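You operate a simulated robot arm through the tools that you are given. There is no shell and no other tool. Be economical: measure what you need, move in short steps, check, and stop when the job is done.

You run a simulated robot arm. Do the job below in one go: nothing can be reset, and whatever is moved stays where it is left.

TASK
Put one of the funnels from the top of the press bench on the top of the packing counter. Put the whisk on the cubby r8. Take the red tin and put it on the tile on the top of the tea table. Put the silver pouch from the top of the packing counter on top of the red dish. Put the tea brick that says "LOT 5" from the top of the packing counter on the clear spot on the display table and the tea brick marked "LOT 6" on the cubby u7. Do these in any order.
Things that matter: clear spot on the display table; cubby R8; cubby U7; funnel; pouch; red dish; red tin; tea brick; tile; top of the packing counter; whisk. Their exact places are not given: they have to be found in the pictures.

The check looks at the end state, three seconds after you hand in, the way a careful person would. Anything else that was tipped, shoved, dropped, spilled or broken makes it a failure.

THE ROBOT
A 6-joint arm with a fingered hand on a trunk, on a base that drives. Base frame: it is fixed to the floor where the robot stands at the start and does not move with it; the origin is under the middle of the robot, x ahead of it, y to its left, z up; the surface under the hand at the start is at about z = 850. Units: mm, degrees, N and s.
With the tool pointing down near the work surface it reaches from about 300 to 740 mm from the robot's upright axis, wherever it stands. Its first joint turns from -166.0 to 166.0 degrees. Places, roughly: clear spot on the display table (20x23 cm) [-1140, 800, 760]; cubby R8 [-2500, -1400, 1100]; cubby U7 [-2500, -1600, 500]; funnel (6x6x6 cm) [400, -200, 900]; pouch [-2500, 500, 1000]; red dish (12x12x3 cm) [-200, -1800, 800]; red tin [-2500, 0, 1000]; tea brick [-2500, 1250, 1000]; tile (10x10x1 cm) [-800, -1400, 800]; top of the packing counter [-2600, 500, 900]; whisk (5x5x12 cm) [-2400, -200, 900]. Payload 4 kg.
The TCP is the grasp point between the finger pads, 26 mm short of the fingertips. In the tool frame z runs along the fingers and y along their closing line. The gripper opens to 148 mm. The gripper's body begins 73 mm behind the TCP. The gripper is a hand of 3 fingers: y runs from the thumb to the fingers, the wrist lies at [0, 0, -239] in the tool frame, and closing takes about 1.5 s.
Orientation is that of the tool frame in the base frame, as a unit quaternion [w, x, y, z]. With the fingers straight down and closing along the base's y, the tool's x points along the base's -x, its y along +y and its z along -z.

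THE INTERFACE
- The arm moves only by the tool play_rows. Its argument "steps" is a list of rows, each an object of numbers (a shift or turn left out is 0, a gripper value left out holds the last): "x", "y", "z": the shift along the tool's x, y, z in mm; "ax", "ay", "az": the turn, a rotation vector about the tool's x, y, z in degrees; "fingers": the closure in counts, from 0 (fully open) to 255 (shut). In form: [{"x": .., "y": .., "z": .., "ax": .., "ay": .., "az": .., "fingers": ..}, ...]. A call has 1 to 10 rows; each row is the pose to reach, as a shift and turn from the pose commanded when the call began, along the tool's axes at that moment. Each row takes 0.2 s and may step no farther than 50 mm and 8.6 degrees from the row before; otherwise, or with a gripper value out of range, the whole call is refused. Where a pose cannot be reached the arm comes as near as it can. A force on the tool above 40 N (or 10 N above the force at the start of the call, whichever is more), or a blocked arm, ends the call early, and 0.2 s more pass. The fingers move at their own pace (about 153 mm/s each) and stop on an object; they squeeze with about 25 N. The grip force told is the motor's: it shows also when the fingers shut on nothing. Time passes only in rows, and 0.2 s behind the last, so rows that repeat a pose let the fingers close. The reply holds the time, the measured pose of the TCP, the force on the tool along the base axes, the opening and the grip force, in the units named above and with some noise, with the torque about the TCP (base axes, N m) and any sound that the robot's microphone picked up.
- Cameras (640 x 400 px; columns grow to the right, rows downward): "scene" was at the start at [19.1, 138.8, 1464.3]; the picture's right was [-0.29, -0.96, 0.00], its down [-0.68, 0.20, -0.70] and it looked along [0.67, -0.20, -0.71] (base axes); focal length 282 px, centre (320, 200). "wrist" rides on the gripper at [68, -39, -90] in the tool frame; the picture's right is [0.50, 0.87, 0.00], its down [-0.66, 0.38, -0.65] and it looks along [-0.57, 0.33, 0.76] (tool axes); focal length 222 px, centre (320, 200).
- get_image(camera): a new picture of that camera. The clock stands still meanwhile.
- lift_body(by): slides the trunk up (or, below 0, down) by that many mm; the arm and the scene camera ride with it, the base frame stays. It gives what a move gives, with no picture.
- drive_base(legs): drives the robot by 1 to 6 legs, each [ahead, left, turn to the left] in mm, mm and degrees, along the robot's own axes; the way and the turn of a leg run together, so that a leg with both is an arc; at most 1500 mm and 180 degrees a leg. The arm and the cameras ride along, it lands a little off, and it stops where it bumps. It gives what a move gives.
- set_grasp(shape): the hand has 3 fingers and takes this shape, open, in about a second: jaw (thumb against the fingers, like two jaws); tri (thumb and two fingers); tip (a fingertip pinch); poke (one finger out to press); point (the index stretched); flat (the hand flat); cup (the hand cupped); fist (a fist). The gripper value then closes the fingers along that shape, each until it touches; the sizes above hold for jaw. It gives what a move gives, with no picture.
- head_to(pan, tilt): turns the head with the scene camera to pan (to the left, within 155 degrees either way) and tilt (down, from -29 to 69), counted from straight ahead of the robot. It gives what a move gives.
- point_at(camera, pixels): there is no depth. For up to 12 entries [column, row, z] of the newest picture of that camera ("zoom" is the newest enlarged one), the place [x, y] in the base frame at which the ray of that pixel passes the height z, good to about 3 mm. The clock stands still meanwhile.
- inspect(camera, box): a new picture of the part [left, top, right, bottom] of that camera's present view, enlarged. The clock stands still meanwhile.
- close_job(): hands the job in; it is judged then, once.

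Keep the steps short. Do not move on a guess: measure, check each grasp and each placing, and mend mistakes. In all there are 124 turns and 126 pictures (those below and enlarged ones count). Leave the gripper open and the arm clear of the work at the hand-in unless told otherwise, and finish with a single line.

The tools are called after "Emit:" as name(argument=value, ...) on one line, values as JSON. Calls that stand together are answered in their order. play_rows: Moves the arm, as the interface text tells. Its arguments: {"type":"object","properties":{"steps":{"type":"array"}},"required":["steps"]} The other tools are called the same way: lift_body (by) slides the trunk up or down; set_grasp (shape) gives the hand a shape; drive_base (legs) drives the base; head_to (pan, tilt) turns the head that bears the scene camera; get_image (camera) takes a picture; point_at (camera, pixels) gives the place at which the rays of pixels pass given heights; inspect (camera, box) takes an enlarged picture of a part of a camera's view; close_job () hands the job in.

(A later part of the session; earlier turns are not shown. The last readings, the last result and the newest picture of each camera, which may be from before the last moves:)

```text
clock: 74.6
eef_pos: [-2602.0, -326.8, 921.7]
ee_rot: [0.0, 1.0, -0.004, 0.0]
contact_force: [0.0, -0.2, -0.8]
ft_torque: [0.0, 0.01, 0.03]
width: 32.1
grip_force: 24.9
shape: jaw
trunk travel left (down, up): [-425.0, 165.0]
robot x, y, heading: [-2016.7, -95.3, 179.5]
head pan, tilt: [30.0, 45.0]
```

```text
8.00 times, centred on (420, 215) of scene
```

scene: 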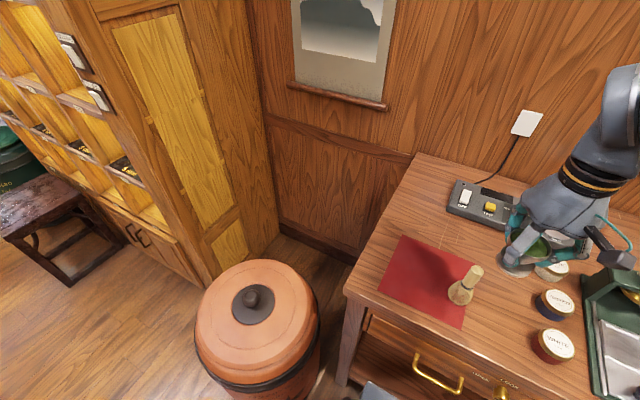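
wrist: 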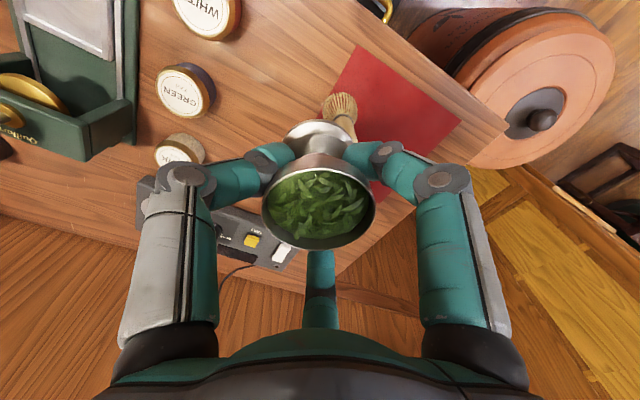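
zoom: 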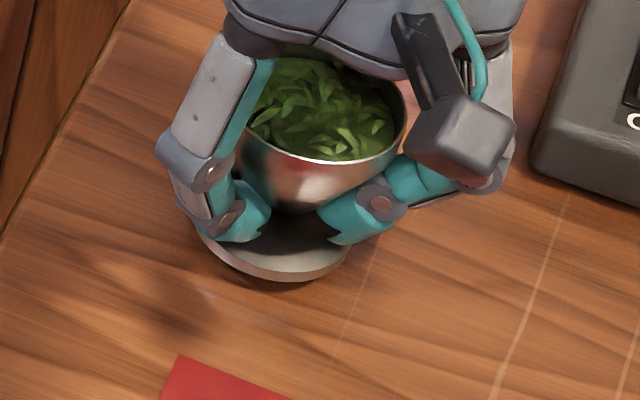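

Contact was felt at TCP ≈ 927 (counter ≈ 877). I open gradually.

Emit:
play_rows(steps=[{"fingers": 190}, {"fingers": 180}, {"fingers": 170}, {"fingers": 160}, {"fingers": 140}, {"fingers": 120}, {"fingers": 100}])

Emit:
inspect(camera="scene", box=[360, 170, 480, 245])

Emit:
get_image(camera="wrist")

```text
clock: 76.2
eef_pos: [-2600.8, -325.6, 923.3]
ee_rot: [0.0, 1.0, -0.004, 0.0]
contact_force: [-0.4, 0.3, -0.4]
ft_torque: [0.0, -0.04, 0.01]
width: 89.4
grip_force: 0.1
shape: jaw
trunk travel left (down, up): [-425.0, 165.0]
robot x, y, heading: [-2021.4, -94.3, 179.7]
head pan, tilt: [30.0, 45.0]
```

```text
5.33 times, centred on (420, 208) of scene
```

zoom: 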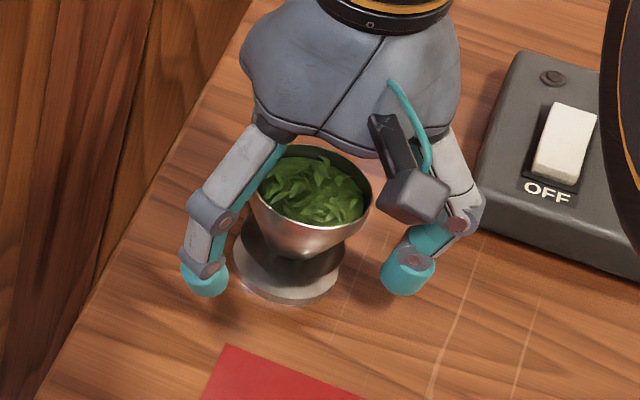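

```text
85 pictures are left
```

wrist: 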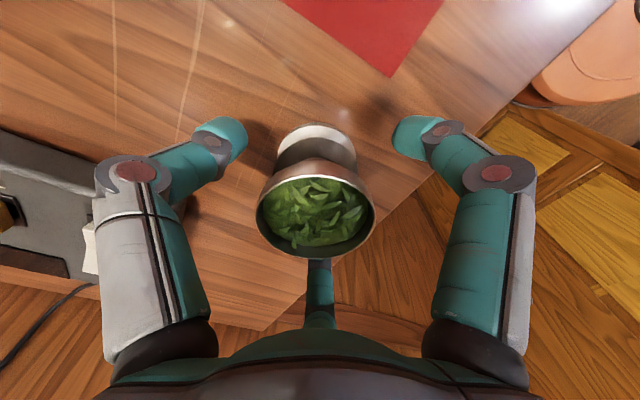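

The funnel stands upright and free. I raise the hand, then look at the whisk and the cubby labels.

Emit:
play_rows(steps=[{"z": -30}, {"z": -70}, {"z": -110}, {"z": -150}, {"z": -190, "fingers": 0}])

Emit:
drive_base(legs=[[-420, 0, 0], [0, 350, 0]])

Emit:
head_to(pan=35, tilt=25)

Emit:
get_image(camera="scene")

```text
clock: 77.4
eef_pos: [-2600.0, -326.7, 1114.3]
ee_rot: [0.0, 1.0, -0.003, 0.0]
contact_force: [0.5, -0.3, 0.1]
ft_torque: [-0.02, -0.01, -0.01]
width: 147.9
grip_force: 0.2
shape: jaw
trunk travel left (down, up): [-425.0, 165.0]
robot x, y, heading: [-2022.8, -97.1, 179.6]
head pan, tilt: [30.0, 45.0]
```

```text
clock: 81.8
eef_pos: [-2187.2, -679.5, 1114.6]
ee_rot: [0.0, 1.0, -0.005, 0.001]
contact_force: [-0.1, 0.6, -0.8]
ft_torque: [0.01, -0.01, 0.02]
width: 147.8
grip_force: 0.1
shape: jaw
trunk travel left (down, up): [-425.0, 165.0]
robot x, y, heading: [-1605.5, -448.6, 179.5]
head pan, tilt: [30.0, 45.0]
```

```text
clock: 82.7
eef_pos: [-2188.6, -680.2, 1114.5]
ee_rot: [0.0, 1.0, -0.005, 0.0]
contact_force: [0.2, 0.4, 0.5]
ft_torque: [-0.02, 0.02, 0.03]
width: 147.7
grip_force: 0.0
shape: jaw
trunk travel left (down, up): [-425.0, 165.0]
robot x, y, heading: [-1607.8, -451.6, 179.3]
head pan, tilt: [35.0, 25.0]
```

```text
84 pictures are left
```

scene: 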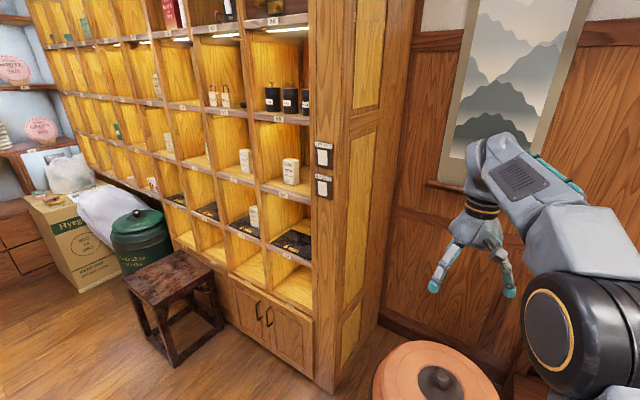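

Emit:
inspect(camera="scene", box=[130, 0, 340, 140])

Emit:
inspect(camera="scene", box=[130, 130, 340, 310])

```text
2.86 times, centred on (235, 70) of scene
```

zoom: 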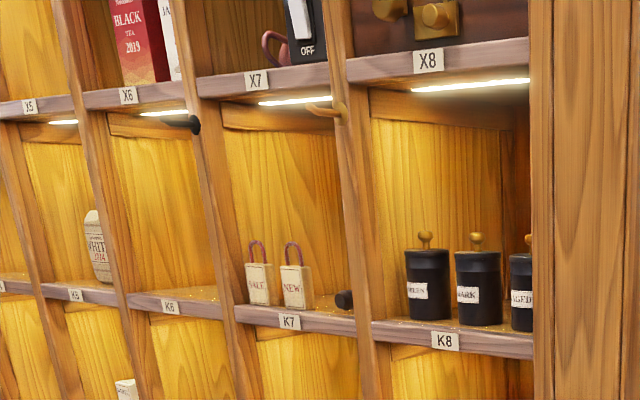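

```text
2.22 times, centred on (235, 220) of scene
```

zoom: 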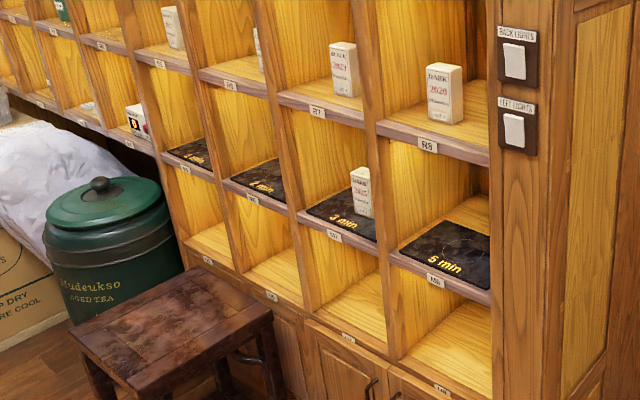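

Emit:
inspect(camera="scene", box=[230, 140, 320, 200])

Emit:
inspect(camera="scene", box=[200, 210, 320, 320])

```text
6.67 times, centred on (275, 170) of scene
```

zoom: 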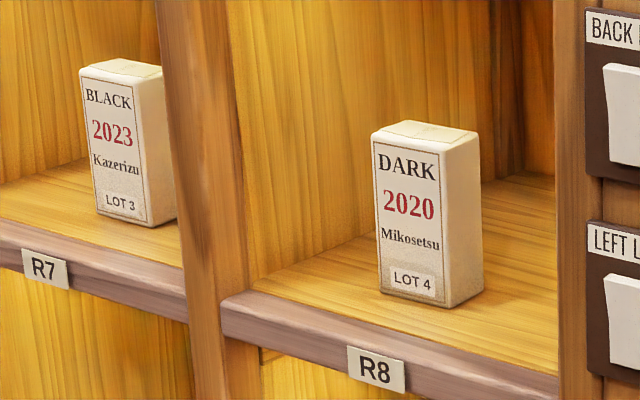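

```text
3.64 times, centred on (260, 265) of scene
```

zoom: 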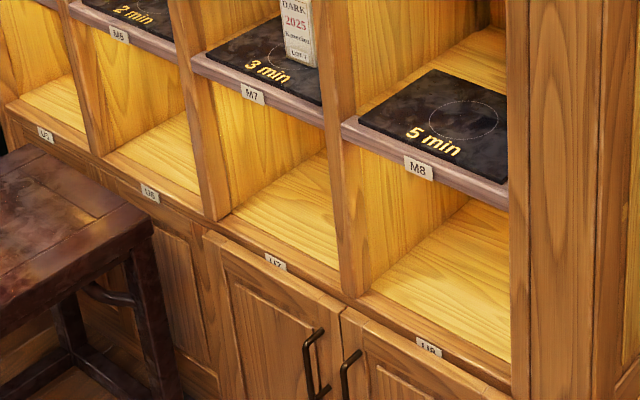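

Labels name the cubby above them: R8 holds one brick "LOT 4", U7 is empty in the bottom row. I measure the cabinet.

Emit:
get_image(camera="scene")

Emit:
point_at(camera="scene", pixels=[[333, 393, 0], [314, 380, 0], [229, 273, 500], [229, 273, 400], [315, 322, 500], [315, 322, 400], [264, 184, 1100], [264, 184, 1000], [313, 200, 1100], [313, 200, 1000], [290, 184, 1000], [282, 183, 1000]])

Emit:
point_at(camera="scene", pixels=[[262, 110, 1300], [262, 110, 1400], [313, 123, 1300], [313, 123, 1400], [262, 255, 700], [262, 255, 800], [313, 263, 700], [313, 263, 800], [292, 210, 900], [292, 210, 1000], [212, 172, 1000], [212, 172, 900]])

```text
79 pictures are left
```

scene: 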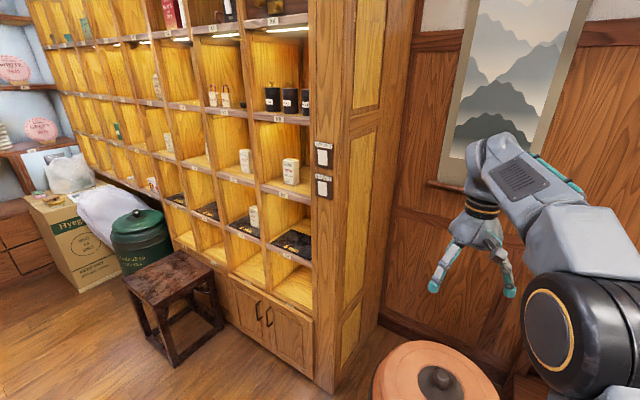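

```text
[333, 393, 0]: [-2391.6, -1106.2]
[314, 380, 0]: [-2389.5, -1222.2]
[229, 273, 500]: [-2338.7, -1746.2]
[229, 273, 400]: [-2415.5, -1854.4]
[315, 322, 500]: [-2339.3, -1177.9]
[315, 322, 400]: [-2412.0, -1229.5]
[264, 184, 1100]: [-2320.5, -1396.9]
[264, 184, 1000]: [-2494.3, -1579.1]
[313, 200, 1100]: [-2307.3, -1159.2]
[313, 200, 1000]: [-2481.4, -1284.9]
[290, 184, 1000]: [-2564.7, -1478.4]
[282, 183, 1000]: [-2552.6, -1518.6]
```

```text
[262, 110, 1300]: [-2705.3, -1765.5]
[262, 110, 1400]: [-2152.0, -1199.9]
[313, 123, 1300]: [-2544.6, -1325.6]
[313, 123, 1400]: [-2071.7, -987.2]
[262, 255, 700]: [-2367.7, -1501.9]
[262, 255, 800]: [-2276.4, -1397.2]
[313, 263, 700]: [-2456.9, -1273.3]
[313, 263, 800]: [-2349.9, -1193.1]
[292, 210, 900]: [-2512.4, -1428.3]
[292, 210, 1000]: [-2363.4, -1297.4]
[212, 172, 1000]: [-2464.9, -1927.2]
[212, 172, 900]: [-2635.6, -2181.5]
```

R8 spans y −1470…−1219, floor z≈1057, front plane x≈−2390. I'll grasp the whisk with the hand pitched 45° so it can go in upright. First I drive to face the whisk.

Emit:
drive_base(legs=[[0, -277, 0.5], [270, 0, 0]])

Emit:
play_rows(steps=[{"ay": -8, "y": -30, "x": 10, "z": -20}, {"ay": -16, "y": -60, "x": 20, "z": -40}, {"ay": -24, "y": -90, "x": 30, "z": -40}, {"ay": -32, "y": -120, "x": 40, "z": -40}, {"ay": -40, "y": -150, "x": 50, "z": -40}, {"ay": -45, "y": -180, "x": 60, "z": -40}, {"ay": -45, "y": -210, "x": 70, "z": -40}])

Emit:
get_image(camera="wrist")

Emit:
head_to(pan=15, tilt=45)

Emit:
get_image(camera="scene")

```text
clock: 86.1
eef_pos: [-2454.4, -405.1, 1113.6]
ee_rot: [0.0, 1.0, -0.003, 0.0]
contact_force: [0.0, 0.1, -0.6]
ft_torque: [0.03, -0.03, -0.04]
width: 147.8
grip_force: 0.1
shape: jaw
trunk travel left (down, up): [-425.0, 165.0]
robot x, y, heading: [-1873.4, -168.9, 179.9]
head pan, tilt: [35.0, 25.0]
```

```text
clock: 87.7
eef_pos: [-2382.4, -199.2, 1151.2]
ee_rot: [-0.001, 0.924, -0.003, -0.383]
contact_force: [0.0, 0.0, -0.6]
ft_torque: [-0.03, 0.02, -0.02]
width: 148.0
grip_force: 0.0
shape: jaw
trunk travel left (down, up): [-425.0, 165.0]
robot x, y, heading: [-1874.3, -169.4, 179.8]
head pan, tilt: [35.0, 25.0]
```

```text
78 pictures are left
```

wrist: 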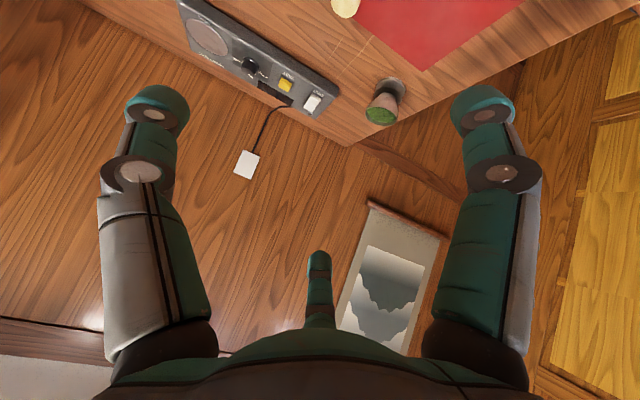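

```text
clock: 88.5
eef_pos: [-2384.1, -200.1, 1151.4]
ee_rot: [-0.001, 0.924, -0.003, -0.383]
contact_force: [0.0, -0.4, 0.1]
ft_torque: [0.01, 0.01, 0.03]
width: 148.0
grip_force: 0.1
shape: jaw
trunk travel left (down, up): [-425.0, 165.0]
robot x, y, heading: [-1873.6, -173.0, 179.7]
head pan, tilt: [15.0, 45.0]
```

```text
77 pictures are left
```

scene: 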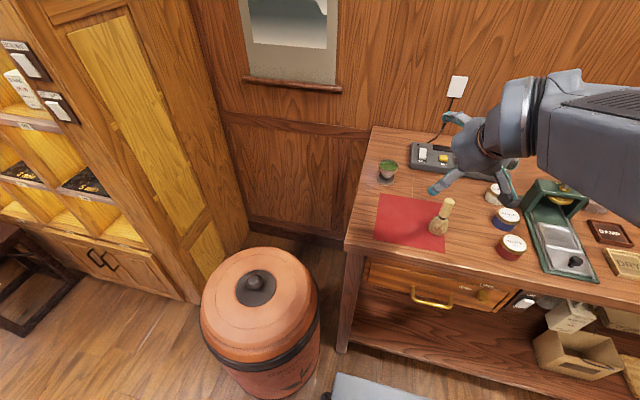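

Emit:
inspect(camera="scene", box=[370, 180, 530, 280])

Emit:
point_at(camera="zoom", pixels=[[277, 215, 880], [309, 85, 995], [309, 85, 1000], [568, 305, 880], [570, 245, 920], [75, 5, 880]])

```text
4.00 times, centred on (450, 230) of scene
```

zoom: 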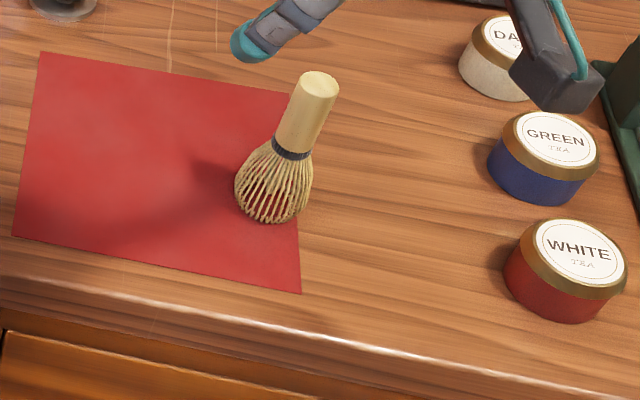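

```text
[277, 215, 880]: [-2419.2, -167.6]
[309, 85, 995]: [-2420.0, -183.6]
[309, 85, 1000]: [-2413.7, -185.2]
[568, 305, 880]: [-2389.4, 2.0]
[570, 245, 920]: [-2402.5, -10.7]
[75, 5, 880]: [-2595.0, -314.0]
```

Whisk at about (−2423, −177), handle top ≈ 998. I go to the pre-grasp point and then in along the tool axis.

Emit:
play_rows(steps=[{"x": 32, "y": -7, "z": 17}, {"x": 64, "y": -14, "z": 33}, {"x": 96, "y": -22, "z": 50}, {"x": 96, "y": -22, "z": 70}])

Emit:
get_image(camera="wrist")

```text
clock: 89.5
eef_pos: [-2366.5, -174.3, 1036.9]
ee_rot: [-0.001, 0.924, -0.003, -0.383]
contact_force: [-0.2, 1.0, 0.5]
ft_torque: [-0.01, 0.0, -0.01]
width: 147.9
grip_force: 0.0
shape: jaw
trunk travel left (down, up): [-425.0, 165.0]
robot x, y, heading: [-1879.5, -170.8, 179.8]
head pan, tilt: [15.0, 45.0]
```

```text
75 pictures are left
```

wrist: 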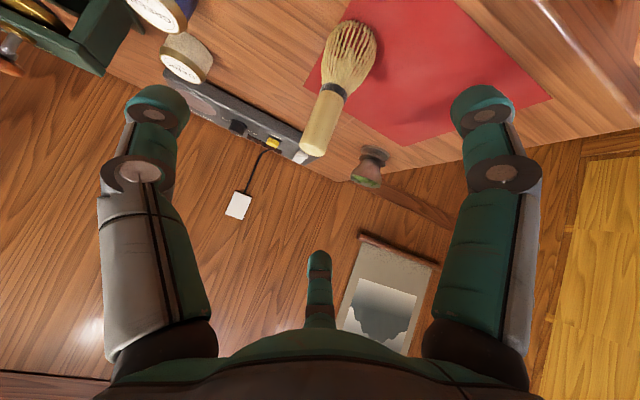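

Emit:
point_at(camera="wrist", pixels=[[312, 148, 998], [333, 92, 950], [349, 40, 880]])

```text
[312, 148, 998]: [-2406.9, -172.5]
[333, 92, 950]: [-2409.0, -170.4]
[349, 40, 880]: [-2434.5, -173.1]
```

The wrist view puts the handle at (−2412, −172). I go in and close.

Emit:
play_rows(steps=[{"x": 4, "z": 30}, {"x": 8, "z": 60}, {"x": 11, "z": 82}, {"x": 11, "z": 82, "fingers": 100}, {"x": 11, "z": 82, "fingers": 180}, {"x": 11, "z": 82, "fingers": 255}, {"x": 11, "z": 82}, {"x": 11, "z": 82}, {"x": 11, "z": 82}, {"x": 11, "z": 82}])

Emit:
get_image(camera="wrist")

```text
clock: 91.8
eef_pos: [-2414.1, -175.0, 973.4]
ee_rot: [-0.001, 0.924, -0.003, -0.383]
contact_force: [0.7, 0.3, 2.6]
ft_torque: [0.03, 0.03, 0.03]
width: 20.1
grip_force: 25.1
shape: jaw
out of reach, approached as far as the arm can: row 1
trunk travel left (down, up): [-425.0, 165.0]
robot x, y, heading: [-1875.0, -171.9, 179.6]
head pan, tilt: [15.0, 45.0]
```

```text
74 pictures are left
```

wrist: 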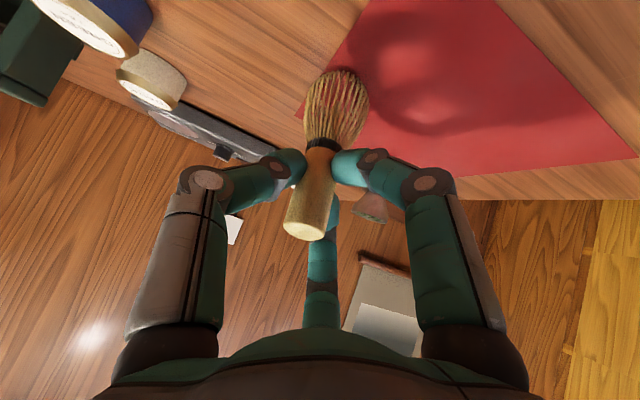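

Gripped (20 mm, 25 N). I lift straight up.

Emit:
play_rows(steps=[{"x": -10, "z": -10}, {"x": -30, "z": -30}, {"x": -60, "z": -60}, {"x": -90, "z": -90}, {"x": -120, "z": -120}])

Emit:
drive_base(legs=[[-320, 0, 0], [0, 1110, 0]])

Emit:
get_image(camera="wrist")

Emit:
get_image(camera="scene")

```text
clock: 93.0
eef_pos: [-2415.0, -175.1, 1139.2]
ee_rot: [-0.001, 0.924, -0.003, -0.383]
contact_force: [0.2, -0.2, 0.5]
ft_torque: [-0.02, 0.01, 0.02]
width: 20.2
grip_force: 25.0
shape: jaw
trunk travel left (down, up): [-425.0, 165.0]
robot x, y, heading: [-1871.8, -171.4, 179.9]
head pan, tilt: [15.0, 45.0]
```

```text
clock: 100.3
eef_pos: [-2093.0, -1286.1, 1138.2]
ee_rot: [0.0, 0.924, 0.002, -0.383]
contact_force: [0.5, 0.5, 0.3]
ft_torque: [0.01, 0.0, 0.02]
width: 20.1
grip_force: 24.6
shape: jaw
trunk travel left (down, up): [-425.0, 165.0]
robot x, y, heading: [-1555.5, -1279.2, -179.8]
head pan, tilt: [15.0, 45.0]
```

```text
73 pictures are left
```

wrist: 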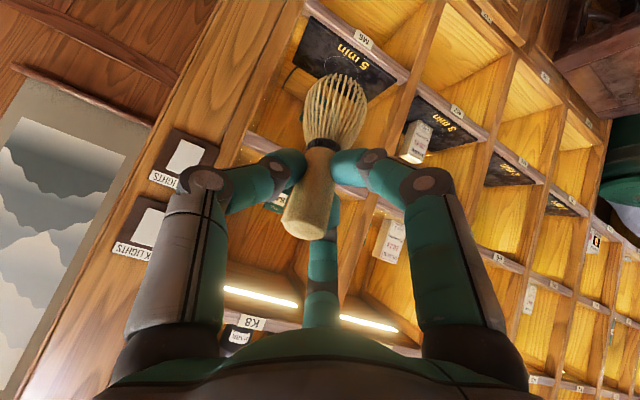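

```text
72 pictures are left
```

scene: 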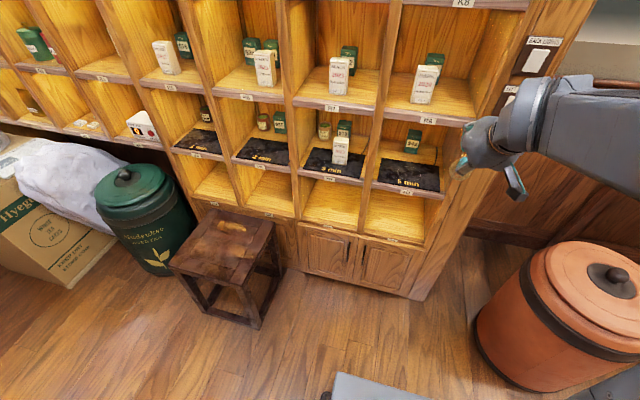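

I zoom into R8 and measure the free spot.

Emit:
inspect(camera="scene", box=[370, 30, 530, 140])

Emit:
point_at(camera="scene", pixels=[[378, 115, 1050], [378, 115, 1070], [474, 127, 1050], [474, 127, 1070], [412, 101, 1060], [431, 104, 1060], [455, 112, 1060], [469, 87, 1060], [375, 185, 760], [440, 196, 760], [290, 177, 760], [362, 227, 460]])

```text
3.64 times, centred on (450, 85) of scene
```

zoom: 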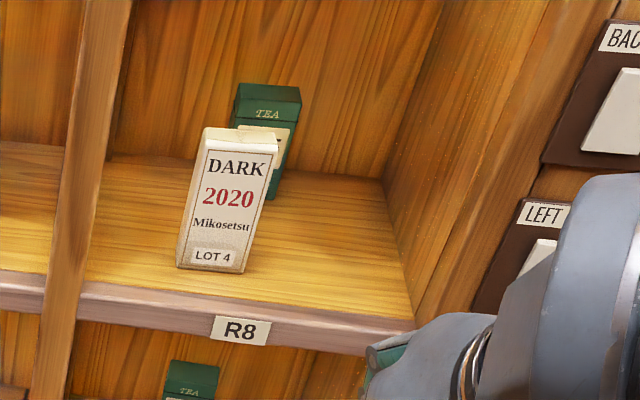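

```text
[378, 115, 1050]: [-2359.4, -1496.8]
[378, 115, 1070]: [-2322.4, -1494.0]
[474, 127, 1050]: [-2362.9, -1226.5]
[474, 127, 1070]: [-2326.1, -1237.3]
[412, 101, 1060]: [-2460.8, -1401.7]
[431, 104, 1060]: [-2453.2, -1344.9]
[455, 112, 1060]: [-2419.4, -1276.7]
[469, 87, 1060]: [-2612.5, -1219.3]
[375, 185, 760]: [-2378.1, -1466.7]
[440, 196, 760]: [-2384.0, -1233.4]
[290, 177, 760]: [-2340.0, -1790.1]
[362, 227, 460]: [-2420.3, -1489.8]
```

Emit:
point_at(camera="zoom", pixels=[[414, 325, 1040], [414, 325, 1050], [414, 325, 1060], [85, 282, 1050], [178, 266, 1050], [243, 273, 1050], [382, 180, 1050], [274, 150, 1160], [274, 150, 1180], [265, 235, 1050]])

```text
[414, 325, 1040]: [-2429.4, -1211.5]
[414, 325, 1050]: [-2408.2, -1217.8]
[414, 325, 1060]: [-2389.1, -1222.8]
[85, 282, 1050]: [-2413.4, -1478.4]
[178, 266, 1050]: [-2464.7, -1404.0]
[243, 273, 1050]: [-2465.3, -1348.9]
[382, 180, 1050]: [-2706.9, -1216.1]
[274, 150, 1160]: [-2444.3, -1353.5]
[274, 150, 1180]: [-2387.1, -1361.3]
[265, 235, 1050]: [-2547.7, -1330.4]
```

R8 floor ≈ 1060, brick front at x≈−2446 (y −1401…−1346). Target for the whisk: (−2425, −1312). I raise the hand and drive closer.

Emit:
play_rows(steps=[{"x": -20, "z": -20}, {"x": -40, "z": -40}])

Emit:
drive_base(legs=[[240, 26, -0.2]])

Emit:
get_image(camera="wrist")

Emit:
head_to(pan=25, tilt=28)

Emit:
get_image(camera="scene")

```text
clock: 101.0
eef_pos: [-2093.8, -1286.3, 1191.8]
ee_rot: [0.0, 0.924, 0.001, -0.383]
contact_force: [0.4, -0.3, 0.5]
ft_torque: [-0.03, -0.02, 0.01]
width: 20.3
grip_force: 24.6
shape: jaw
trunk travel left (down, up): [-425.0, 165.0]
robot x, y, heading: [-1552.0, -1276.4, -179.8]
head pan, tilt: [15.0, 45.0]
```

```text
clock: 102.7
eef_pos: [-2326.6, -1307.5, 1192.0]
ee_rot: [-0.001, 0.924, -0.002, -0.383]
contact_force: [0.3, -0.3, -1.0]
ft_torque: [0.0, -0.01, -0.02]
width: 20.3
grip_force: 24.5
shape: jaw
trunk travel left (down, up): [-425.0, 165.0]
robot x, y, heading: [-1791.9, -1304.5, 179.9]
head pan, tilt: [15.0, 45.0]
```

```text
70 pictures are left
```

wrist: 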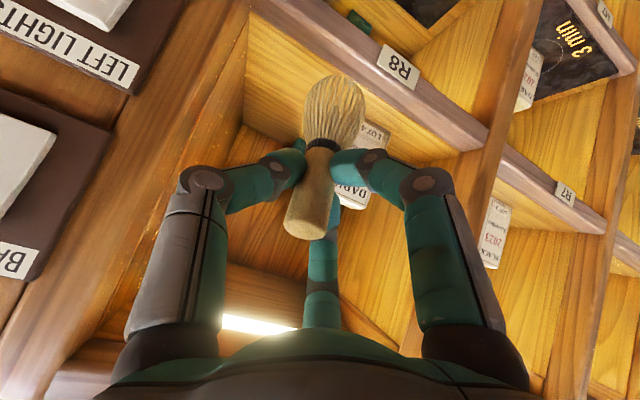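

```text
clock: 103.5
eef_pos: [-2327.5, -1307.3, 1191.8]
ee_rot: [-0.001, 0.924, -0.002, -0.383]
contact_force: [0.3, -0.5, -0.6]
ft_torque: [-0.02, 0.0, -0.03]
width: 20.1
grip_force: 24.9
shape: jaw
trunk travel left (down, up): [-425.0, 165.0]
robot x, y, heading: [-1787.1, -1301.7, 180.0]
head pan, tilt: [25.0, 28.0]
```

```text
69 pictures are left
```

scene: 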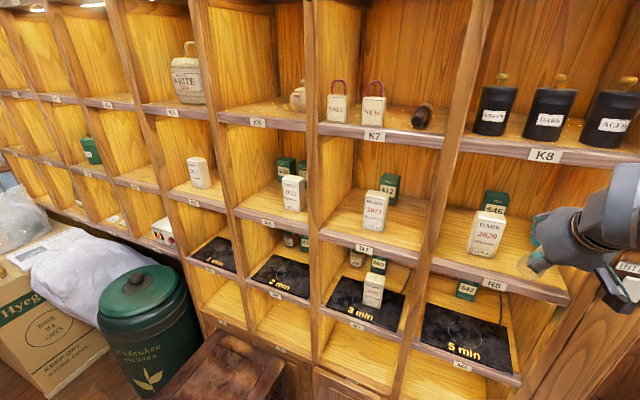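

Emit:
point_at(camera="wrist", pixels=[[245, 20, 1060], [400, 112, 1060], [448, 150, 1060], [243, 128, 1060], [388, 133, 1060], [362, 118, 1060]])

Emit:
inspect(camera="scene", box=[430, 160, 590, 300])

Emit:
point_at(camera="scene", pixels=[[468, 249, 1060], [497, 257, 1060], [570, 290, 1060], [440, 252, 1060]])

```text
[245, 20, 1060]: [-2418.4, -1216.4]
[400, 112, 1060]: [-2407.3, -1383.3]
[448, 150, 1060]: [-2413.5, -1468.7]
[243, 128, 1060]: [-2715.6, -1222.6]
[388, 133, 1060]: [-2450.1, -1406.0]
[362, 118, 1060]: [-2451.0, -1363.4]
```

```text
2.86 times, centred on (510, 230) of scene
```

zoom: 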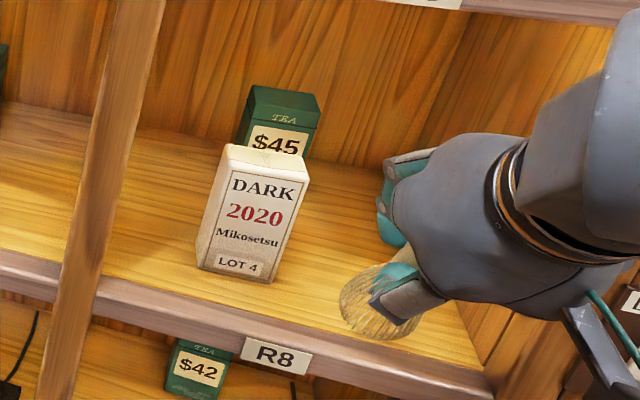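

```text
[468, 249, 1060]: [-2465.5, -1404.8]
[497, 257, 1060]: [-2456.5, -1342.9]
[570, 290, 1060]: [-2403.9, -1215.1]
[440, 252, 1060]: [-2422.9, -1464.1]
```

Target refined to (−2440, −1307). I move in horizontally, then look.

Emit:
play_rows(steps=[{"x": -20, "z": 20}, {"x": -40, "z": 40}, {"x": -60, "z": 60}, {"x": -80, "z": 80}, {"x": -71, "z": 89}, {"x": -64, "z": 96}])

Emit:
get_image(camera="wrist")

Emit:
inspect(camera="scene", box=[430, 160, 590, 300])

```text
clock: 104.9
eef_pos: [-2441.1, -1306.6, 1169.8]
ee_rot: [-0.001, 0.924, -0.002, -0.382]
contact_force: [0.1, -0.5, 0.3]
ft_torque: [0.01, 0.0, -0.03]
width: 20.0
grip_force: 25.2
shape: jaw
trunk travel left (down, up): [-425.0, 165.0]
robot x, y, heading: [-1787.7, -1304.8, 180.3]
head pan, tilt: [25.0, 28.0]
```

```text
67 pictures are left
```

wrist: 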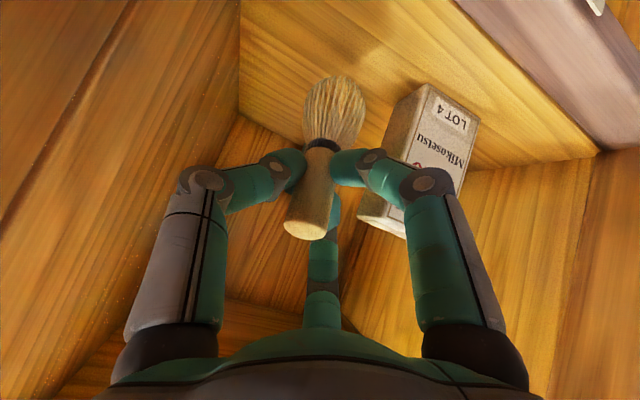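

```text
2.86 times, centred on (510, 230) of scene
```

zoom: 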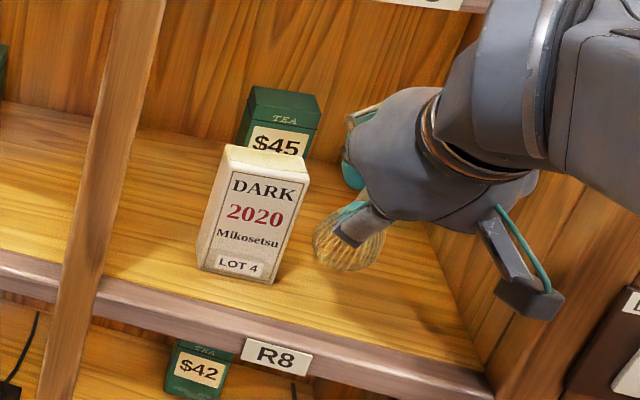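

Good clearance all round. I lower the whisk in small steps.

Emit:
play_rows(steps=[{"x": 3, "z": 3}, {"x": 6, "z": 6}, {"x": 7.5, "z": 7.5}, {"x": 7.5, "z": 7.5}])

Emit:
play_rows(steps=[{"x": 1, "z": 1}, {"x": 2, "z": 2}, {"x": 2, "z": 2}])

Emit:
play_rows(steps=[{"x": 1, "z": 1}, {"x": 2, "z": 2}, {"x": 2, "z": 2}])

```text
clock: 105.9
eef_pos: [-2440.1, -1307.6, 1158.8]
ee_rot: [-0.001, 0.924, -0.002, -0.383]
contact_force: [0.5, 1.0, -0.2]
ft_torque: [0.01, -0.03, 0.03]
width: 19.9
grip_force: 25.0
shape: jaw
trunk travel left (down, up): [-425.0, 165.0]
robot x, y, heading: [-1786.4, -1301.9, 180.0]
head pan, tilt: [25.0, 28.0]
```

```text
clock: 106.7
eef_pos: [-2439.6, -1308.1, 1154.0]
ee_rot: [-0.001, 0.924, -0.002, -0.382]
contact_force: [1.1, 0.1, -0.3]
ft_torque: [0.02, -0.02, 0.01]
width: 20.3
grip_force: 25.3
shape: jaw
trunk travel left (down, up): [-425.0, 165.0]
robot x, y, heading: [-1786.0, -1300.3, 179.9]
head pan, tilt: [25.0, 28.0]
```

```text
clock: 107.5
eef_pos: [-2439.8, -1307.3, 1152.6]
ee_rot: [-0.001, 0.924, -0.001, -0.383]
contact_force: [0.3, 0.3, -0.2]
ft_torque: [-0.01, -0.01, 0.04]
width: 20.3
grip_force: 25.0
shape: jaw
trunk travel left (down, up): [-425.0, 165.0]
robot x, y, heading: [-1785.6, -1301.1, 179.9]
head pan, tilt: [25.0, 28.0]
```

Emit:
play_rows(steps=[{"x": 1, "z": 1}, {"x": 2, "z": 2}, {"x": 2, "z": 2}])

Emit:
play_rows(steps=[{"x": 1, "z": 1}, {"x": 2, "z": 2}, {"x": 2, "z": 2}])

Emit:
inspect(camera="wrist", box=[240, 40, 480, 190])

```text
clock: 108.3
eef_pos: [-2439.9, -1307.5, 1151.6]
ee_rot: [-0.001, 0.923, -0.002, -0.385]
contact_force: [2.0, 0.3, 10.7]
ft_torque: [0.01, 0.12, -0.03]
width: 20.2
grip_force: 24.9
shape: jaw
trunk travel left (down, up): [-425.0, 165.0]
robot x, y, heading: [-1785.6, -1302.3, 179.7]
head pan, tilt: [25.0, 28.0]
```

```text
clock: 109.1
eef_pos: [-2439.1, -1308.5, 1150.6]
ee_rot: [-0.001, 0.923, -0.002, -0.384]
contact_force: [4.2, 0.2, 20.3]
ft_torque: [0.1, 0.25, 0.03]
width: 20.4
grip_force: 25.2
shape: jaw
trunk travel left (down, up): [-425.0, 165.0]
robot x, y, heading: [-1787.6, -1302.4, 179.8]
head pan, tilt: [25.0, 28.0]
```

```text
2.67 times, centred on (360, 115) of wrist
```

zoom: 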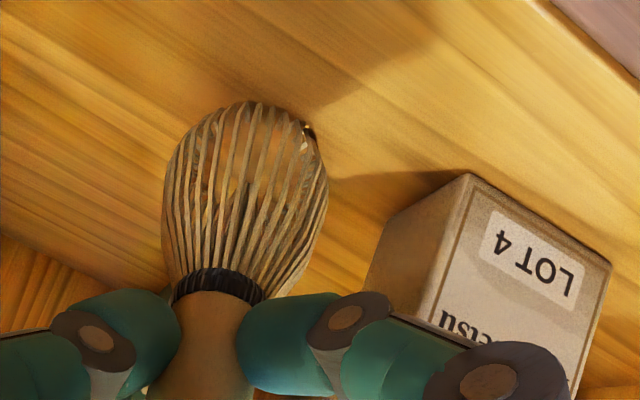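

Whisk is on the shelf (20 N). I relieve the press and open slightly.

Emit:
play_rows(steps=[{"x": -2, "z": -2}, {"x": -3, "z": -3, "fingers": 215}, {"x": -3, "z": -3, "fingers": 205}, {"x": -3, "z": -3, "fingers": 195}, {"x": -3, "z": -3, "fingers": 180}, {"x": -3, "z": -3, "fingers": 175}])

Emit:
get_image(camera="wrist")

```text
clock: 110.5
eef_pos: [-2441.1, -1308.8, 1151.4]
ee_rot: [0.0, 0.924, -0.001, -0.383]
contact_force: [-0.2, -0.1, -0.1]
ft_torque: [0.0, 0.01, 0.0]
width: 46.2
grip_force: 0.1
shape: jaw
trunk travel left (down, up): [-425.0, 165.0]
robot x, y, heading: [-1783.3, -1301.6, 179.8]
head pan, tilt: [25.0, 28.0]
```

```text
64 pictures are left
```

wrist: 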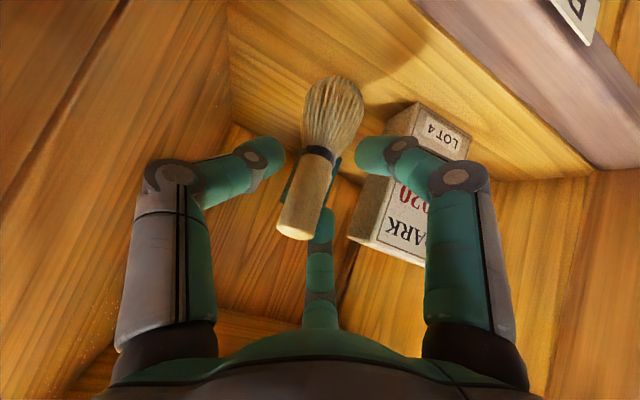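

The whisk stands free. I withdraw along the tool axis in small steps and check.

Emit:
play_rows(steps=[{"z": -8}, {"z": -16}, {"z": -24}, {"z": -32}])

Emit:
get_image(camera="wrist")

```text
clock: 111.5
eef_pos: [-2419.6, -1306.9, 1173.6]
ee_rot: [-0.001, 0.924, -0.001, -0.383]
contact_force: [0.0, -0.3, 0.4]
ft_torque: [0.01, 0.02, -0.01]
width: 46.2
grip_force: 0.0
shape: jaw
trunk travel left (down, up): [-425.0, 165.0]
robot x, y, heading: [-1788.8, -1303.5, 179.8]
head pan, tilt: [25.0, 28.0]
```

```text
63 pictures are left
```

wrist: 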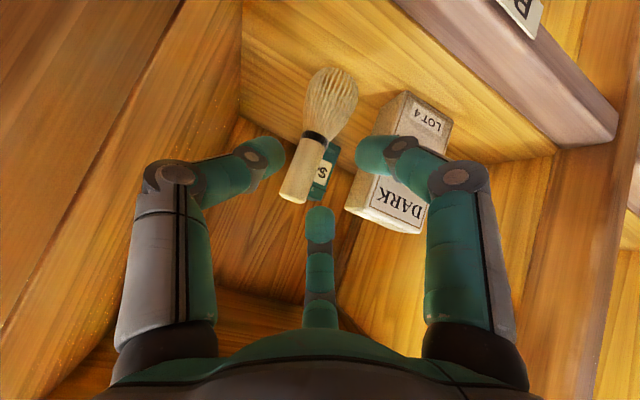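

Free. I retract fully, back away and verify the whisk with the scene camera.

Emit:
play_rows(steps=[{"z": -40}, {"z": -80}, {"z": -120}, {"z": -140}])

Emit:
drive_base(legs=[[-250, 0, 0]])

Emit:
inspect(camera="scene", box=[340, 80, 640, 280])

```text
clock: 112.5
eef_pos: [-2319.0, -1307.1, 1275.7]
ee_rot: [0.001, 0.924, -0.001, -0.383]
contact_force: [0.0, 0.8, 0.0]
ft_torque: [0.02, 0.01, -0.01]
width: 46.1
grip_force: 0.0
shape: jaw
trunk travel left (down, up): [-425.0, 165.0]
robot x, y, heading: [-1785.3, -1303.6, 180.0]
head pan, tilt: [25.0, 28.0]
```

```text
clock: 114.3
eef_pos: [-2075.7, -1307.0, 1274.6]
ee_rot: [-0.001, 0.924, -0.002, -0.383]
contact_force: [0.3, 0.2, 0.5]
ft_torque: [0.0, -0.04, 0.02]
width: 46.0
grip_force: 0.1
shape: jaw
trunk travel left (down, up): [-425.0, 165.0]
robot x, y, heading: [-1540.1, -1302.2, 179.7]
head pan, tilt: [25.0, 28.0]
```

```text
2.00 times, centred on (490, 180) of scene
```

zoom: 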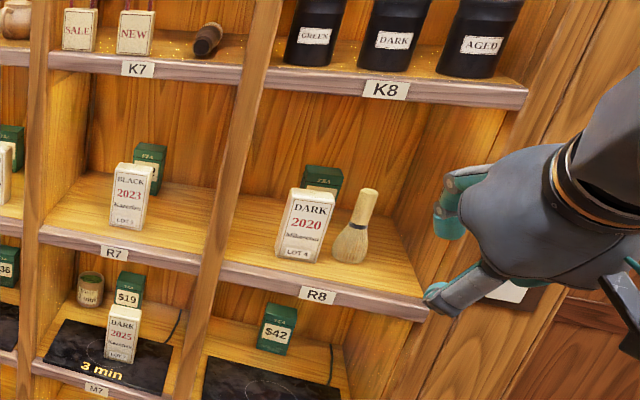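

Whisk stands in R8. While here I look back at the tea table for tile and red dish.

Emit:
head_to(pan=152, tilt=22)

Emit:
get_image(camera="scene")

```text
clock: 116.4
eef_pos: [-2075.0, -1307.3, 1273.7]
ee_rot: [-0.001, 0.924, -0.002, -0.382]
contact_force: [1.1, -0.1, -0.8]
ft_torque: [0.01, -0.01, 0.01]
width: 45.9
grip_force: 0.0
shape: jaw
trunk travel left (down, up): [-425.0, 165.0]
robot x, y, heading: [-1542.7, -1297.1, 180.0]
head pan, tilt: [152.0, 22.0]
```

```text
61 pictures are left
```

scene: 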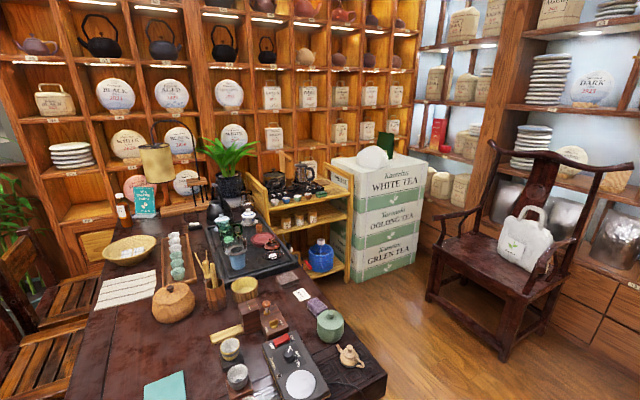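

Emit:
inspect(camera="scene", box=[190, 180, 350, 300])

Emit:
inspect(camera="scene", box=[80, 250, 400, 400])

Emit:
point_at(camera="scene", pixels=[[265, 240, 760], [264, 240, 800], [165, 385, 760], [165, 385, 800], [215, 397, 760], [386, 376, 760], [355, 255, 0], [345, 278, 0], [428, 297, 0], [320, 266, 0]])

```text
3.33 times, centred on (270, 240) of scene
```

zoom: 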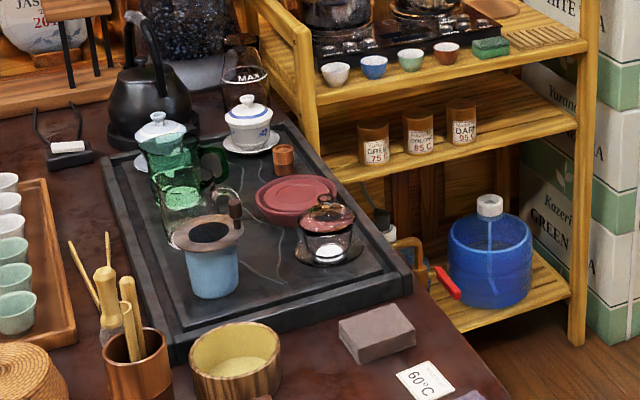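

```text
2.00 times, centred on (240, 325) of scene
```

zoom: 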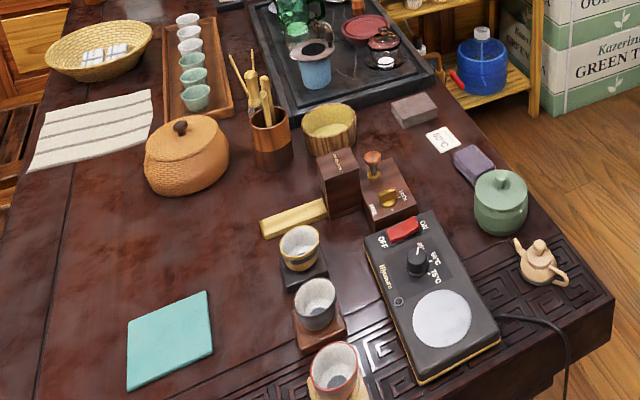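

```text
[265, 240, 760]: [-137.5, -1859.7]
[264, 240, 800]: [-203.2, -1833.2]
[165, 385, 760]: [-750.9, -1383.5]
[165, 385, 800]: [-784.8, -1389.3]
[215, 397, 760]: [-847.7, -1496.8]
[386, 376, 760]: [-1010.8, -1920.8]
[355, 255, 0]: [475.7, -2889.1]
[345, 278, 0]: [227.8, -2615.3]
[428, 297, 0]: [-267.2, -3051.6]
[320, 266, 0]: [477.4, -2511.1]
```

Tile at about (−770, −1386); red dish at about (−190, −1840) on the black tray, reachable from the far side. Now the red tin: I turn the hand down and drive to the counter.

Emit:
play_rows(steps=[{"ay": 8, "fingers": 0}, {"ay": 16}, {"ay": 24}, {"ay": 32}, {"ay": 40}, {"ay": 45}])

Emit:
drive_base(legs=[[0, -1270, 0], [330, 0, 0]])

Emit:
head_to(pan=0, tilt=50)

Emit:
get_image(camera="scene")

Emit:
get_image(camera="wrist")

```text
clock: 117.8
eef_pos: [-2074.7, -1307.6, 1273.9]
ee_rot: [0.0, 1.0, -0.001, -0.023]
contact_force: [0.4, -0.7, -0.1]
ft_torque: [0.0, 0.01, -0.01]
width: 148.1
grip_force: 0.1
shape: jaw
trunk travel left (down, up): [-425.0, 165.0]
robot x, y, heading: [-1540.7, -1303.5, 179.8]
head pan, tilt: [152.0, 22.0]
```

```text
clock: 126.1
eef_pos: [-2415.8, -22.8, 1274.9]
ee_rot: [0.0, 1.0, 0.004, -0.023]
contact_force: [-0.2, -0.4, 0.2]
ft_torque: [-0.01, -0.01, -0.02]
width: 147.8
grip_force: 0.0
shape: jaw
trunk travel left (down, up): [-425.0, 165.0]
robot x, y, heading: [-1880.2, -7.7, -179.4]
head pan, tilt: [152.0, 22.0]
```

```text
clock: 128.4
eef_pos: [-2415.1, -23.8, 1273.9]
ee_rot: [0.001, 1.0, 0.006, -0.022]
contact_force: [-0.1, -0.4, 0.9]
ft_torque: [-0.02, -0.01, 0.0]
width: 147.8
grip_force: 0.0
shape: jaw
trunk travel left (down, up): [-425.0, 165.0]
robot x, y, heading: [-1885.0, -11.2, -179.3]
head pan, tilt: [0.0, 50.0]
```

```text
58 pictures are left
```

scene: 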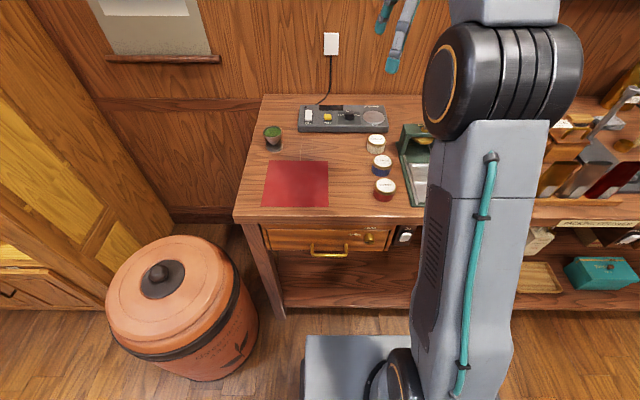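

```text
57 pictures are left
```

wrist: 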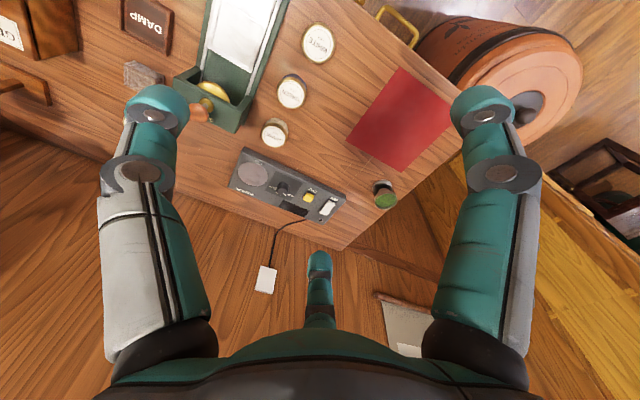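

Emit:
point_at(camera="wrist", pixels=[[319, 44, 915], [291, 93, 915], [320, 62, 878], [230, 125, 900], [263, 40, 880]])

Emit:
inspect(camera="scene", box=[340, 120, 440, 220])

Emit:
point_at(camera="zoom", pixels=[[339, 248, 915], [339, 248, 925], [335, 325, 878], [300, 275, 878], [384, 285, 900], [395, 180, 878]])

```text
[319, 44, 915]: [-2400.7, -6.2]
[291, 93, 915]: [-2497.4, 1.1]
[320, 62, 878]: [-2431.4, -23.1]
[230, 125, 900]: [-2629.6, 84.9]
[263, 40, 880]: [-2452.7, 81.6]
```

```text
4.00 times, centred on (390, 170) of scene
```

zoom: 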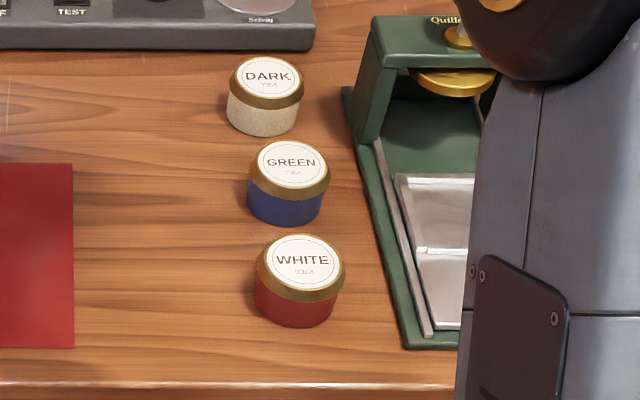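

```text
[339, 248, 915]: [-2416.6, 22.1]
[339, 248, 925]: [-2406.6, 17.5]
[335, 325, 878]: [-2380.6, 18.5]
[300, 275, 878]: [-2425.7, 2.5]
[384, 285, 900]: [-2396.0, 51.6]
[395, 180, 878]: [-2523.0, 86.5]
```

Emit:
point_at(camera="zoom", pixels=[[301, 264, 915], [301, 264, 925], [294, 310, 878], [258, 270, 905], [345, 270, 905], [291, 167, 915], [356, 150, 878], [405, 345, 878], [294, 327, 878]])

```text
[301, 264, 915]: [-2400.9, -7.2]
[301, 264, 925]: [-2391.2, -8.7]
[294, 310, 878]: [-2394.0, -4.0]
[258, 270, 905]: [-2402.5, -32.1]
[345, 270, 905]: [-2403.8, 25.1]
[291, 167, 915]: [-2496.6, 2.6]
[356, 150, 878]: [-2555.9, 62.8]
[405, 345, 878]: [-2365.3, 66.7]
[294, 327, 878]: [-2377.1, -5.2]
```

Red tin at (−2401, −6), ⌀57, top ≈ 915. I straighten the hand and come above it with a partly closed hand.

Emit:
play_rows(steps=[{"ay": 2.5, "x": 14, "y": -15, "fingers": 110}, {"ay": 2.5, "x": 14, "y": -15}])

Emit:
play_rows(steps=[{"z": 45}, {"z": 90}, {"z": 135}, {"z": 180}, {"z": 225}, {"z": 265}, {"z": 300}, {"z": 300}])

Emit:
get_image(camera="wrist")

```text
clock: 129.1
eef_pos: [-2402.5, -7.1, 1272.6]
ee_rot: [0.001, 1.0, 0.006, 0.0]
contact_force: [0.2, 0.1, -0.4]
ft_torque: [0.0, 0.03, 0.02]
width: 84.4
grip_force: 0.0
shape: jaw
trunk travel left (down, up): [-425.0, 165.0]
robot x, y, heading: [-1882.2, -10.9, -179.3]
head pan, tilt: [0.0, 50.0]
```

```text
clock: 130.8
eef_pos: [-2404.0, -10.9, 973.0]
ee_rot: [0.001, 1.0, 0.005, -0.001]
contact_force: [-0.1, -0.6, 0.1]
ft_torque: [0.01, -0.02, -0.01]
width: 85.0
grip_force: 0.1
shape: jaw
trunk travel left (down, up): [-425.0, 165.0]
robot x, y, heading: [-1881.3, -8.8, -179.4]
head pan, tilt: [0.0, 50.0]
```

```text
55 pictures are left
```

wrist: 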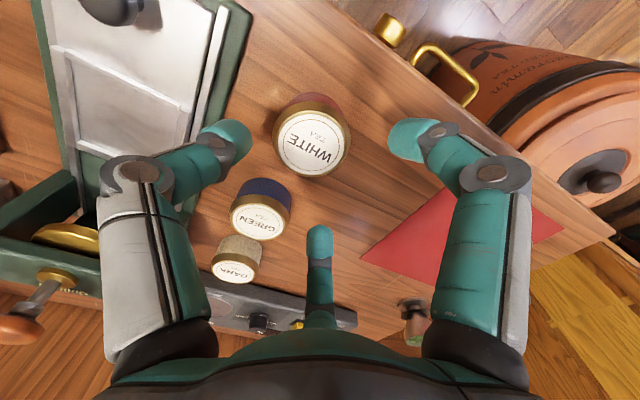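

Emit:
point_at(camera="wrist", pixels=[[313, 142, 915], [262, 215, 915]])

Emit:
play_rows(steps=[{"z": 25}, {"z": 45}, {"z": 58}, {"z": 65}, {"z": 65}])

Emit:
get_image(camera="wrist")

```text
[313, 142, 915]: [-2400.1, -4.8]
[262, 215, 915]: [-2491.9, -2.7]
```

```text
clock: 132.1
eef_pos: [-2402.8, -8.9, 908.6]
ee_rot: [0.001, 1.0, 0.005, 0.0]
contact_force: [0.0, 0.0, 0.0]
ft_torque: [0.01, -0.01, 0.0]
width: 84.6
grip_force: 0.1
shape: jaw
trunk travel left (down, up): [-425.0, 165.0]
robot x, y, heading: [-1884.0, -9.8, -179.5]
head pan, tilt: [0.0, 50.0]
```

```text
54 pictures are left
```

wrist: 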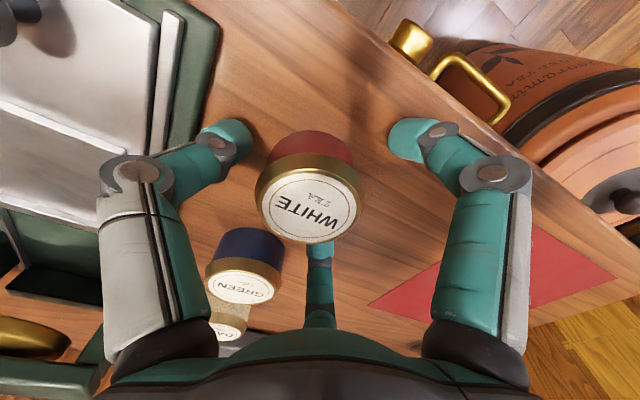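

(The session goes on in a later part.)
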